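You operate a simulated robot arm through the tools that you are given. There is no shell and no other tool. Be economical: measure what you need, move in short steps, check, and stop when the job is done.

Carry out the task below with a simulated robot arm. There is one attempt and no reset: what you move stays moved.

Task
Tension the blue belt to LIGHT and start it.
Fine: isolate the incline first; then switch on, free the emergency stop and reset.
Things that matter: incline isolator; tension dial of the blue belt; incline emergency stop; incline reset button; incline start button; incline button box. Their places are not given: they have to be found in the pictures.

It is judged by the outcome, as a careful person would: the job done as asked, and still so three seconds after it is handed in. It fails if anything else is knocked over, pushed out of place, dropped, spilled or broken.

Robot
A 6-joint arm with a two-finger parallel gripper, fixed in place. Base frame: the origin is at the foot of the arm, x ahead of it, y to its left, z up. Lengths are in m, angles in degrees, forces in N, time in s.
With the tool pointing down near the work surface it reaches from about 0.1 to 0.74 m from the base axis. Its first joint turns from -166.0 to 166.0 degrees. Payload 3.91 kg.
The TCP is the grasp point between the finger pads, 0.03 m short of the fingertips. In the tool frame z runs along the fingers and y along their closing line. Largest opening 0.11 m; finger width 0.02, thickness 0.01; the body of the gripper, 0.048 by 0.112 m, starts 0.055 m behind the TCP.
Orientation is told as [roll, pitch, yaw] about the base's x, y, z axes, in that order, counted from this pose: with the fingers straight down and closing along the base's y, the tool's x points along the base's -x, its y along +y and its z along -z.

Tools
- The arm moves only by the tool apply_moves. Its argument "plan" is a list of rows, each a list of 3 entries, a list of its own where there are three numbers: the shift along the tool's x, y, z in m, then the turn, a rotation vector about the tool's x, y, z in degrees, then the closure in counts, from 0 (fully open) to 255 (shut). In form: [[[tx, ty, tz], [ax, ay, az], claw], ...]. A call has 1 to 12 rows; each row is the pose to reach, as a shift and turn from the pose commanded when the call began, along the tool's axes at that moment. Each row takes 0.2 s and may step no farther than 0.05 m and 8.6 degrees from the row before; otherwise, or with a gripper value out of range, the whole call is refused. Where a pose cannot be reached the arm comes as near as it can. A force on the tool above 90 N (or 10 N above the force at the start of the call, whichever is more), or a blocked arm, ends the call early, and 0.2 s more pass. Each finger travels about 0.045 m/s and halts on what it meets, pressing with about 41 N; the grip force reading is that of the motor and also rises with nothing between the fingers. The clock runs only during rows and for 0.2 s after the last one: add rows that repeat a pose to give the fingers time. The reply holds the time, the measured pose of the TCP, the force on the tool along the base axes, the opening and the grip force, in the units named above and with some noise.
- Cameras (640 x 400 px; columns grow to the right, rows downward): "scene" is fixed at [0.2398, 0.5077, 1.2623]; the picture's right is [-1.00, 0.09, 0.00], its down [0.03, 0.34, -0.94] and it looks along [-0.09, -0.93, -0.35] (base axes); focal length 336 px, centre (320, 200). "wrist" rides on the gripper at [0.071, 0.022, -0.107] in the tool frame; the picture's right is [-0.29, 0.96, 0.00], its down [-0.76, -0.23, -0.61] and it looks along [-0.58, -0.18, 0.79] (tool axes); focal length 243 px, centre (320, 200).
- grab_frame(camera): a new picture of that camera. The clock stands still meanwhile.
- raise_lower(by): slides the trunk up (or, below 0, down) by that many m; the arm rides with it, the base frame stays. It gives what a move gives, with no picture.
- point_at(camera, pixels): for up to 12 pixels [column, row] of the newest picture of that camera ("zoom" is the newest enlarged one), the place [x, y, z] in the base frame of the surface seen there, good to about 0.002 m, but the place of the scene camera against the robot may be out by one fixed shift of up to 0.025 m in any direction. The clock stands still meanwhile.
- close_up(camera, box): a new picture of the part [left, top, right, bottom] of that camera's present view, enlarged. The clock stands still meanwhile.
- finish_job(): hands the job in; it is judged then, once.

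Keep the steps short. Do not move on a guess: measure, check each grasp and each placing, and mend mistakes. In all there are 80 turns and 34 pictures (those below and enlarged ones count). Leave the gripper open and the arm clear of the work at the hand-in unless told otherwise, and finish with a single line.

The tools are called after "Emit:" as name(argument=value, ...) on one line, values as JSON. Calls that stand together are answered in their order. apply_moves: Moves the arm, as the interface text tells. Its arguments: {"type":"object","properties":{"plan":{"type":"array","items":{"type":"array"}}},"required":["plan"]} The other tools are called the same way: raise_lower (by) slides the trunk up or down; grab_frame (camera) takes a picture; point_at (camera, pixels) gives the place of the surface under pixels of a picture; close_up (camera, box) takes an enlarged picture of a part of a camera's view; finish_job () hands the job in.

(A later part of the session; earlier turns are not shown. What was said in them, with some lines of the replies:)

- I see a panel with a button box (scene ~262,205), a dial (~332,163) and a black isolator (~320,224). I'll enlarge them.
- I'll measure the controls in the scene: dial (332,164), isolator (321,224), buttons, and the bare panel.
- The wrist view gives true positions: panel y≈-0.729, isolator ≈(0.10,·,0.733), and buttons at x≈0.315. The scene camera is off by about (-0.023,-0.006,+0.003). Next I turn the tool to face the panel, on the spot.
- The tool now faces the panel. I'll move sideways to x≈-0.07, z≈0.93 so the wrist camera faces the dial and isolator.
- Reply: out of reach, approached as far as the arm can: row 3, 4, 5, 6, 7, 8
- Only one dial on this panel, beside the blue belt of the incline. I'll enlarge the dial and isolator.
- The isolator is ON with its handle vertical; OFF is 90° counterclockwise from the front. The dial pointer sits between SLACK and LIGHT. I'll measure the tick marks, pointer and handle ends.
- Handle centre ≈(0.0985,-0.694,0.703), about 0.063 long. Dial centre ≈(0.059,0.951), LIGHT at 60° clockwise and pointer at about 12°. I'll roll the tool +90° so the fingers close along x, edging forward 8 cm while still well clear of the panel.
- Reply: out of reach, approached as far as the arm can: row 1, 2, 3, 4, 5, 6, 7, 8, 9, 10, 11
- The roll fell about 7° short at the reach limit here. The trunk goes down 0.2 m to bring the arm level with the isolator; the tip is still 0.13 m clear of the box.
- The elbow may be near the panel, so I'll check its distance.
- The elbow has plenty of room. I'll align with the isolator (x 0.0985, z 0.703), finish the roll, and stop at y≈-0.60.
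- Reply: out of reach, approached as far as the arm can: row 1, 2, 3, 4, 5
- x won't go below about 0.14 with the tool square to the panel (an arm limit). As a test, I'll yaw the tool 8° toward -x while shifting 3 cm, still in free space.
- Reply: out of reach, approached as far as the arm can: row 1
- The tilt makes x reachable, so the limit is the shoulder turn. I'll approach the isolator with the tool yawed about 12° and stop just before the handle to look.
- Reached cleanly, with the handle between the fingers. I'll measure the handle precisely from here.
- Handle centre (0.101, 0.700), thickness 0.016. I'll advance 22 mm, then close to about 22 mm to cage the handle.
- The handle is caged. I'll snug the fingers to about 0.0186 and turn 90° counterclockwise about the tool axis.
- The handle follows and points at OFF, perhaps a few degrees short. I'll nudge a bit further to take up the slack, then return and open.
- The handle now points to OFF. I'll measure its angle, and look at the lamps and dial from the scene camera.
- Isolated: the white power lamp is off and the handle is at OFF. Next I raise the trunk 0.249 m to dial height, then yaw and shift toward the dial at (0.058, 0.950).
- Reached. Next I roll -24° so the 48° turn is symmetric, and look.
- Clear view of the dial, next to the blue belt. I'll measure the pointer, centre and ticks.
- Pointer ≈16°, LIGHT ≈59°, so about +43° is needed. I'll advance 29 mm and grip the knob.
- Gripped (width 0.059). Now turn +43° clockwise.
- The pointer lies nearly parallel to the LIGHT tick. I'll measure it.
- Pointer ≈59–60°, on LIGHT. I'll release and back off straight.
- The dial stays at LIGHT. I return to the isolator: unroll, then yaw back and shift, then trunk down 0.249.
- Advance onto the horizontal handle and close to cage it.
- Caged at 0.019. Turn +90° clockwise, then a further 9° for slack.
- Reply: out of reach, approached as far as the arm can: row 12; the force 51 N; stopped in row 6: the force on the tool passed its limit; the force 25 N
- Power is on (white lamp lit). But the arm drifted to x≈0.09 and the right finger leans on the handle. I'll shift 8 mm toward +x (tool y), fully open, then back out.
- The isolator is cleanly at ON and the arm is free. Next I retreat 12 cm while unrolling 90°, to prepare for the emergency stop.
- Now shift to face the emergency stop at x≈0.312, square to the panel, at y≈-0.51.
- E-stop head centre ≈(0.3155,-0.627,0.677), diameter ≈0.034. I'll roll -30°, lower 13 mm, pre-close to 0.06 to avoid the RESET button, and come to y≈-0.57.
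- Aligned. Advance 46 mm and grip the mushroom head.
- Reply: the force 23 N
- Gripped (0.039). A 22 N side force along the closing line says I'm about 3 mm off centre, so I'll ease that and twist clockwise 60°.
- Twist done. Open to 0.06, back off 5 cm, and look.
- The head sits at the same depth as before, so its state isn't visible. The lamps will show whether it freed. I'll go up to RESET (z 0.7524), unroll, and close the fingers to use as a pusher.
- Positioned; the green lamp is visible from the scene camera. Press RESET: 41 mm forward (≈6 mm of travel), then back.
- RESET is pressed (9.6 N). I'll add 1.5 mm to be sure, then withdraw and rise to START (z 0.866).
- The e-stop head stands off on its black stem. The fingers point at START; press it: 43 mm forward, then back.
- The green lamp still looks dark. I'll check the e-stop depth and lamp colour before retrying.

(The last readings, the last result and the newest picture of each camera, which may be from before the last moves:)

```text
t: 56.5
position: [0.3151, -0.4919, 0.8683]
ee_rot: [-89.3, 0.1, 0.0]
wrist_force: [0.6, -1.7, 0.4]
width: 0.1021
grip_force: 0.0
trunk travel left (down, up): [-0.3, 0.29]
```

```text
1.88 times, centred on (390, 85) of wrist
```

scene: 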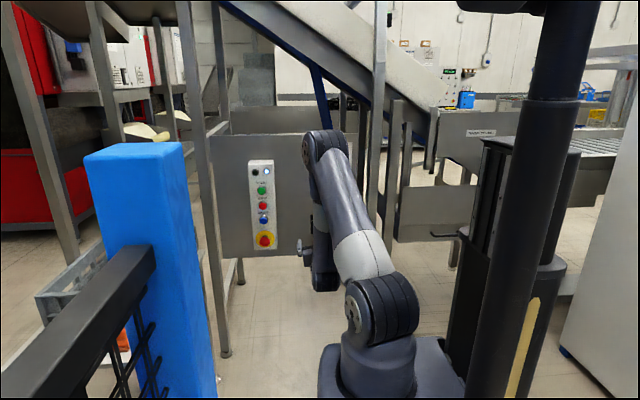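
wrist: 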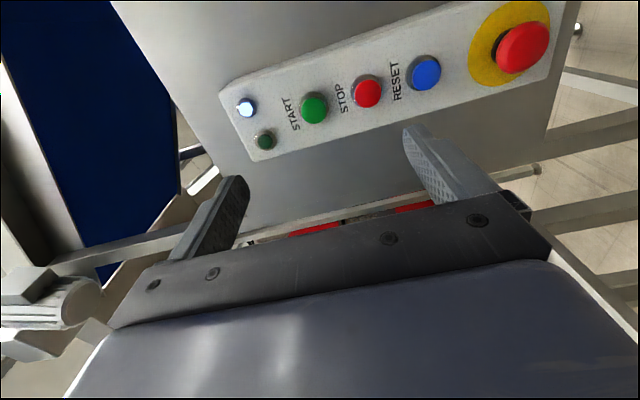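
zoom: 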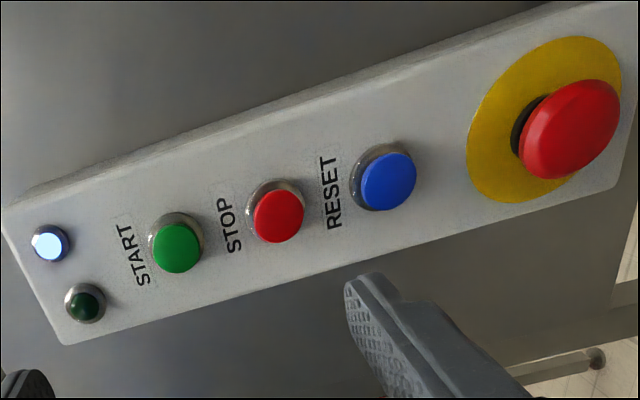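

Not running, so the e-stop hasn't freed. I'll return to it with a larger pre-roll (-45°) for a longer twist.

Emit:
apply_moves(plan=[[[0, 0.038, 0], [0, 0, -7.6], 60], [[0, 0.076, 0], [0, 0, -15.2], 115], [[0, 0.114, 0], [0, 0, -22.8], 115], [[0, 0.152, 0], [0, 0, -30.4], 115], [[-0.0005, 0.1905, 0], [0, 0, -38], 115], [[-0.0005, 0.1905, 0.04], [0, 0, -45], 115], [[-0.0005, 0.1905, 0.08], [0, 0, -45], 115], [[-0.0005, 0.1905, 0.08], [0, 0, -45], 115]])

```text
t: 58.2
position: [0.3166, -0.5706, 0.6753]
ee_rot: [-89.0, 45.1, 0.6]
wrist_force: [0.5, 0.1, 0.2]
width: 0.0604
grip_force: 0.0
trunk travel left (down, up): [-0.3, 0.29]
```

Advance 50 mm and grip the head deeper.

Emit:
apply_moves(plan=[[[0.002, -0.0008, 0.025], [0, 0, 0], 115], [[0.002, -0.0008, 0.045], [0, 0, 0], 115], [[0.002, -0.0008, 0.05], [0, 0, 0], 115], [[0.002, -0.0008, 0.05], [0, 0, 0], 255], [[0.002, -0.0008, 0.05], [0, 0, 0], 255], [[0.002, -0.0008, 0.05], [0, 0, 0], 255], [[0.002, -0.0008, 0.05], [0, 0, 0], 255]])

```text
t: 59.9
position: [0.3185, -0.6182, 0.6793]
ee_rot: [-89.6, 44.9, 0.6]
wrist_force: [20.7, -6.3, 19.6]
width: 0.0396
grip_force: 44.4
trunk travel left (down, up): [-0.3, 0.29]
```

Again about 3–4 mm off along the closing line. I correct that and twist clockwise 88°.

Emit:
apply_moves(plan=[[[0, -0.0035, 0], [0, 0, 0], 255], [[0, -0.0035, 0], [0, 0, 8], 255], [[0, -0.0035, 0], [0, 0, 16], 255], [[0, -0.0035, 0], [0, 0, 24], 255], [[0, -0.0035, 0], [0, 0, 32], 255], [[0, -0.0035, 0], [0, 0, 40], 255], [[0, -0.0035, 0], [0, 0, 48], 255], [[0, -0.0035, 0], [0, 0, 56], 255], [[0, -0.0035, 0], [0, 0, 64], 255], [[0, -0.0035, 0], [0, 0, 72], 255], [[0, -0.0035, 0], [0, 0, 80], 255], [[0, -0.0035, 0], [0, 0, 88], 255]])

```text
t: 62.5
position: [0.318, -0.6189, 0.6761]
ee_rot: [-88.8, -43.1, -0.7]
wrist_force: [0.8, -2.7, -4.6]
width: 0.0397
grip_force: 45.1
trunk travel left (down, up): [-0.3, 0.29]
```

Now a small diagnostic pull of 6 mm outward while holding.

Emit:
apply_moves(plan=[[[0, 0, -0.002], [0, 0, 0], 255], [[0, 0, -0.004], [0, 0, 0], 255], [[0, 0, -0.006], [0, 0, 0], 255], [[0, 0, -0.006], [0, 0, 0], 255]])

```text
t: 63.5
position: [0.3176, -0.6134, 0.6773]
ee_rot: [-88.8, -43.0, -0.8]
wrist_force: [0.2, -2.6, -12.1]
width: 0.0399
grip_force: 45.2
trunk travel left (down, up): [-0.3, 0.29]
```

It moved out 5.5 mm with almost no force, so the head came with it. Release, back off and measure.

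Emit:
apply_moves(plan=[[[0, 0, 0], [0, 0, 0], 115], [[0, 0, 0], [0, 0, 0], 115], [[0, 0, 0], [0, 0, 0], 115], [[0, 0, -0.025], [0, 0, 0], 115], [[0, 0, -0.045], [0, 0, 0], 115], [[0, 0, -0.045], [0, 0, 0], 115]])

Emit:
grab_frame(camera="wrist")

Emit:
point_at(camera="wrist", pixels=[[325, 134], [330, 128], [320, 140], [325, 145], [315, 130]])

```text
t: 64.8
position: [0.3179, -0.568, 0.677]
ee_rot: [-89.1, -43.0, -0.6]
wrist_force: [0.1, -1.2, -0.1]
width: 0.0608
grip_force: 0.1
trunk travel left (down, up): [-0.3, 0.29]
```

```text
3 pictures are left
```

wrist: 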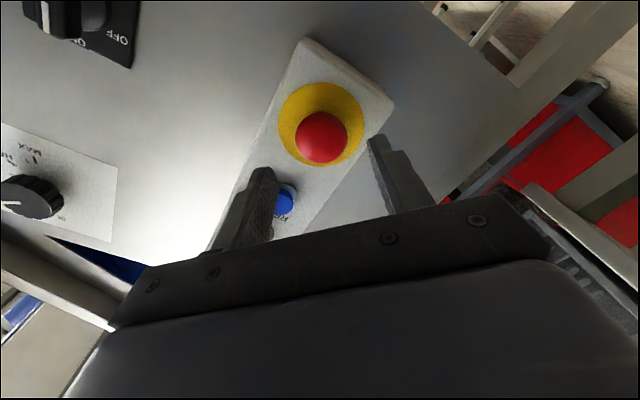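

```text
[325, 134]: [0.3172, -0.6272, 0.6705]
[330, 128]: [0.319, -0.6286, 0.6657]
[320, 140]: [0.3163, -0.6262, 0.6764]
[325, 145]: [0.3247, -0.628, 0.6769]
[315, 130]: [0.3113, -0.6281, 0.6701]
```

The head is again at -0.627, standing off its stem, so it looks like its natural out position. The earlier RESET press may have been too light. I go to RESET again for a firmer press.

Emit:
apply_moves(plan=[[[-0.0084, -0.0096, -0.01], [0, 0, -7.2], 255], [[-0.0168, -0.0192, -0.01], [0, 0, -14.4], 255], [[-0.0252, -0.0288, -0.01], [0, 0, -21.6], 255], [[-0.0336, -0.0384, -0.01], [0, 0, -28.8], 255], [[-0.042, -0.048, -0.01], [0, 0, -36], 255], [[-0.0504, -0.0576, -0.01], [0, 0, -43], 255], [[-0.0504, -0.0576, 0.01], [0, 0, -43], 255]])

Emit:
apply_moves(plan=[[[0, 0, 0.02], [0, 0, 0], 255], [[0, 0, 0.034], [0, 0, 0], 255], [[0, 0, 0.039], [0, 0, 0], 255], [[0, 0, 0.043], [0, 0, 0], 255], [[0, 0, 0.046], [0, 0, 0], 255], [[0, 0, 0.046], [0, 0, 0], 255]])

```text
t: 66.5
position: [0.3141, -0.5781, 0.7556]
ee_rot: [-89.3, 0.1, 0.0]
wrist_force: [0.0, 0.4, -0.9]
width: 0.0
grip_force: 37.5
trunk travel left (down, up): [-0.3, 0.29]
```

```text
t: 67.8
position: [0.3166, -0.6217, 0.7539]
ee_rot: [-89.2, 0.0, 0.0]
wrist_force: [-9.1, 29.2, -1.8]
width: 0.0
grip_force: 37.0
trunk travel left (down, up): [-0.3, 0.29]
```

RESET is pressed firmly (29 N, bottomed). Withdraw, rise to START, and press as firmly.

Emit:
apply_moves(plan=[[[0, 0, -0.02], [0, 0, 0], 255], [[0, 0, -0.046], [0, 0, 0], 255], [[0, -0.04, -0.046], [0, 0, 0], 255], [[0, -0.08, -0.046], [0, 0, 0], 255], [[0, -0.113, -0.046], [0, 0, 0], 255], [[0, -0.113, -0.046], [0, 0, 0], 255]])

Emit:
apply_moves(plan=[[[0, 0, 0.02], [0, 0, 0], 255], [[0, 0, 0.034], [0, 0, 0], 255], [[0, 0, 0.039], [0, 0, 0], 255], [[0, 0, 0.043], [0, 0, 0], 255], [[0, 0, 0.046], [0, 0, 0], 255], [[0, 0, 0.046], [0, 0, 0], 255]])

Emit:
apply_moves(plan=[[[0, 0, -0.025], [0, 0, 0], 255], [[0, 0, -0.05], [0, 0, 0], 255], [[0, 0, -0.09], [0, 0, 0], 255], [[0, 0, -0.09], [0, 0, 0], 255]])

Emit:
grab_frame(camera="wrist")

```text
t: 69.2
position: [0.3155, -0.5792, 0.8676]
ee_rot: [-89.4, 0.0, 0.0]
wrist_force: [0.0, -0.5, 0.2]
width: 0.0002
grip_force: 37.6
trunk travel left (down, up): [-0.3, 0.29]
```

```text
t: 70.7
position: [0.3162, -0.6233, 0.8661]
ee_rot: [-89.3, 0.1, 0.1]
wrist_force: [-2.8, 38.0, -10.9]
width: 0.0001
grip_force: 37.6
trunk travel left (down, up): [-0.3, 0.29]
```

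```text
t: 71.7
position: [0.3162, -0.536, 0.8693]
ee_rot: [-89.3, 0.0, 0.1]
wrist_force: [-0.4, -0.2, 0.2]
width: 0.0
grip_force: 38.0
trunk travel left (down, up): [-0.3, 0.29]
```

```text
2 pictures are left
```

wrist: 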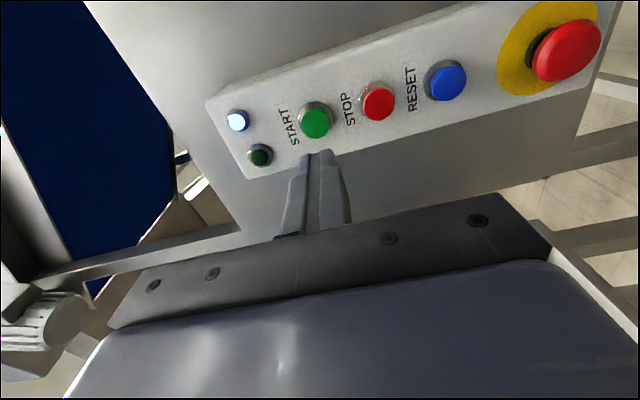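

Still not running. The clockwise twist didn't free it, so I'll try counterclockwise. I return to the head with the roll at +45°.

Emit:
apply_moves(plan=[[[0, 0.035, 0], [0, 0, 7.5], 200], [[0, 0.07, 0], [0, 0, 15], 115], [[0, 0.105, 0], [0, 0, 22.5], 115], [[0, 0.14, 0], [0, 0, 30], 115], [[0, 0.17, 0], [0, 0, 37.5], 115], [[-0.001, 0.1923, 0], [0, 0, 45], 115], [[-0.001, 0.1923, 0.034], [0, 0, 45], 115], [[-0.001, 0.1923, 0.034], [0, 0, 45], 115]])

Emit:
apply_moves(plan=[[[0, 0, 0.025], [0, 0, 0], 115], [[0, 0, 0.042], [0, 0, 0], 115], [[0, 0, 0.048], [0, 0, 0], 115], [[0, 0, 0.048], [0, 0, 0], 255], [[0, 0, 0.048], [0, 0, 0], 255], [[0, 0, 0.048], [0, 0, 0], 255], [[0, 0, 0.048], [0, 0, 0], 255]])

```text
t: 73.5
position: [0.3159, -0.5676, 0.6758]
ee_rot: [-89.0, -45.1, -0.7]
wrist_force: [-0.8, 0.1, -0.9]
width: 0.0604
grip_force: 0.0
trunk travel left (down, up): [-0.3, 0.29]
```

```text
t: 75.0
position: [0.3168, -0.6151, 0.6747]
ee_rot: [-89.0, -44.9, -0.6]
wrist_force: [4.4, -1.9, -3.9]
width: 0.04
grip_force: 45.4
trunk travel left (down, up): [-0.3, 0.29]
```

Centred grip (0.040, little side force). Twist counterclockwise 88°.

Emit:
apply_moves(plan=[[[0, 0, 0], [0, 0, -8], 255], [[0, 0, 0], [0, 0, -16], 255], [[0, 0, 0], [0, 0, -24], 255], [[0, 0, 0], [0, 0, -32], 255], [[0, 0, 0], [0, 0, -40], 255], [[0, 0, 0], [0, 0, -48], 255], [[0, 0, 0], [0, 0, -56], 255], [[0, 0, 0], [0, 0, -64], 255], [[0, 0, 0], [0, 0, -72], 255], [[0, 0, 0], [0, 0, -80], 255], [[0, 0, 0], [0, 0, -88], 255]])

Emit:
apply_moves(plan=[[[0, 0, -0.003], [0, 0, 0], 255]])

Emit:
apply_moves(plan=[[[0, 0, -0.004], [0, 0, 0], 255]])

Emit:
apply_moves(plan=[[[0, 0, -0.004], [0, 0, 0], 255]])

```text
t: 77.5
position: [0.3183, -0.6158, 0.6797]
ee_rot: [-89.6, 43.1, 0.5]
wrist_force: [10.4, -1.7, 25.1]
width: 0.0397
grip_force: 44.9
trunk travel left (down, up): [-0.3, 0.29]
```

```text
t: 77.8
position: [0.3185, -0.6133, 0.6809]
ee_rot: [-89.6, 43.0, 0.5]
wrist_force: [15.4, -8.9, 24.7]
width: 0.0397
grip_force: 44.8
trunk travel left (down, up): [-0.3, 0.29]
```

```text
t: 78.2
position: [0.3187, -0.6079, 0.6793]
ee_rot: [-89.7, 42.9, 0.6]
wrist_force: [14.6, 0.4, 28.6]
width: 0.0396
grip_force: 45.5
trunk travel left (down, up): [-0.3, 0.29]
```

```text
t: 78.7
position: [0.3191, -0.6026, 0.6793]
ee_rot: [-89.7, 42.9, 0.5]
wrist_force: [17.3, 10.6, 26.7]
width: 0.0397
grip_force: 45.4
trunk travel left (down, up): [-0.3, 0.29]
```

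I pulled out 12 mm as well, with small forces and the width unchanged. Release, back off, and go to RESET again.

Emit:
apply_moves(plan=[[[0, 0, 0], [0, 0, 0], 115], [[0, 0, 0], [0, 0, 0], 115], [[0, 0, 0], [0, 0, 0], 115], [[0, 0, -0.03], [0, 0, 0], 115], [[0, 0, -0.035], [0, 0, 0], 115]])

Emit:
apply_moves(plan=[[[0.009, -0.0094, 0], [0, 0, 7.2], 115], [[0.018, -0.0188, 0], [0, 0, 14.4], 115], [[0.027, -0.0282, 0], [0, 0, 21.6], 255], [[0.036, -0.0376, 0], [0, 0, 28.8], 255], [[0.045, -0.047, 0], [0, 0, 36], 255], [[0.0533, -0.0564, 0], [0, 0, 43], 255], [[0.0533, -0.0564, 0], [0, 0, 43], 255]])

```text
t: 79.8
position: [0.3149, -0.5709, 0.6761]
ee_rot: [-89.0, 43.0, 0.7]
wrist_force: [0.2, -0.9, 0.2]
width: 0.0601
grip_force: 0.1
trunk travel left (down, up): [-0.3, 0.29]
```

```text
t: 81.5
position: [0.3152, -0.5715, 0.7539]
ee_rot: [-89.4, -0.2, -0.1]
wrist_force: [0.8, -0.1, -0.3]
width: 0.0
grip_force: 38.0
trunk travel left (down, up): [-0.3, 0.29]
```

Press RESET firmly, withdraw, rise to START.

Emit:
apply_moves(plan=[[[0, 0, 0.025], [0, 0, 0], 255], [[0, 0, 0.04], [0, 0, 0], 255], [[0, 0, 0.046], [0, 0, 0], 255], [[0, 0, 0.05], [0, 0, 0], 255], [[0, 0, 0.0525], [0, 0, 0], 255], [[0, 0, 0.0525], [0, 0, 0], 255]])

Emit:
apply_moves(plan=[[[0, 0, -0.02], [0, 0, 0], 255], [[0, 0, -0.046], [0, 0, 0], 255], [[0, -0.04, -0.046], [0, 0, 0], 255], [[0, -0.08, -0.046], [0, 0, 0], 255], [[0, -0.1145, -0.046], [0, 0, 0], 255], [[0, -0.1145, -0.046], [0, 0, 0], 255]])

Emit:
apply_moves(plan=[[[0, 0, 0.02], [0, 0, 0], 255], [[0, 0, 0.034], [0, 0, 0], 255], [[0, 0, 0.039], [0, 0, 0], 255], [[0, 0, 0.043], [0, 0, 0], 255], [[0, 0, 0.046], [0, 0, 0], 255], [[0, 0, 0.046], [0, 0, 0], 255]])

Emit:
apply_moves(plan=[[[0, 0, -0.025], [0, 0, 0], 255], [[0, 0, -0.05], [0, 0, 0], 255], [[0, 0, -0.09], [0, 0, 0], 255], [[0, 0, -0.13], [0, 0, 0], 255], [[0, 0, -0.13], [0, 0, 0], 255]])

Emit:
grab_frame(camera="wrist")

```text
t: 82.8
position: [0.3165, -0.62, 0.7529]
ee_rot: [-89.1, 0.0, 0.1]
wrist_force: [-3.6, 22.8, 2.4]
width: 0.0
grip_force: 37.7
trunk travel left (down, up): [-0.3, 0.29]
```

```text
t: 84.2
position: [0.3163, -0.5799, 0.8679]
ee_rot: [-89.3, 0.0, 0.0]
wrist_force: [-0.1, 0.6, -0.1]
width: 0.0
grip_force: 38.1
trunk travel left (down, up): [-0.3, 0.29]
```

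```text
t: 85.7
position: [0.315, -0.622, 0.867]
ee_rot: [-89.3, 0.0, -0.1]
wrist_force: [-9.5, 30.2, -4.3]
width: 0.0003
grip_force: 37.5
trunk travel left (down, up): [-0.3, 0.29]
```

```text
t: 86.8
position: [0.3136, -0.4928, 0.868]
ee_rot: [-89.2, -0.1, 0.0]
wrist_force: [-0.2, -0.4, -0.1]
width: 0.0001
grip_force: 37.9
trunk travel left (down, up): [-0.3, 0.29]
```

```text
1 pictures are left
```

wrist: 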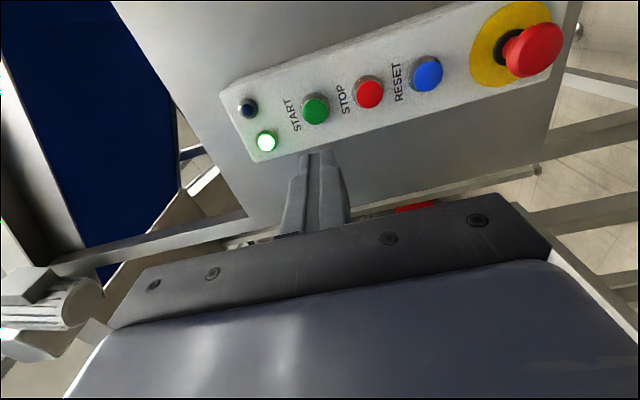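

The e-stop head is out and the green running lamp is lit. I'll open the gripper and draw back 5 cm more.

Emit:
apply_moves(plan=[[[0, 0, -0.025], [0, 0, 0], 100], [[0, 0, -0.05], [0, 0, 0], 0], [[0, 0, -0.05], [0, 0, 0], 0], [[0, 0, -0.05], [0, 0, 0], 0], [[0, 0, -0.05], [0, 0, 0], 0], [[0, 0, -0.05], [0, 0, 0], 0], [[0, 0, -0.05], [0, 0, 0], 0]])

Emit:
close_up(camera="scene", box=[230, 130, 390, 260])

```text
t: 88.5
position: [0.3143, -0.4447, 0.8699]
ee_rot: [-89.3, 0.1, -0.1]
wrist_force: [0.3, 0.0, -0.1]
width: 0.1099
grip_force: 0.1
trunk travel left (down, up): [-0.3, 0.29]
```

```text
3.08 times, centred on (310, 195) of scene
```

zoom: 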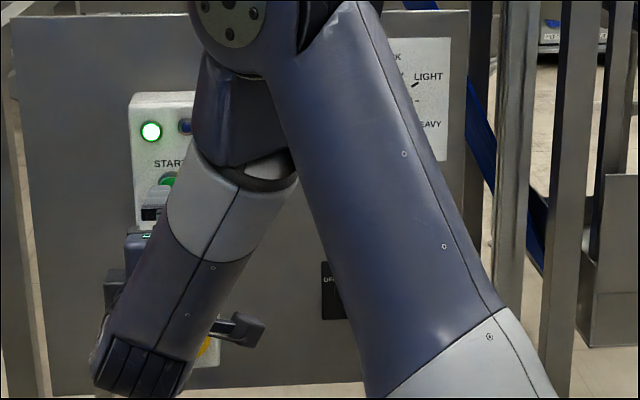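

The green lamp is on, the gripper is open and the arm is clear. Handing in.

Emit:
finish_job()

```text
The job is handed in.
```

The blue belt is tensioned to LIGHT and running (green lamp lit): I isolated the incline first, then switched on, freed the emergency stop on the third try, reset and started.
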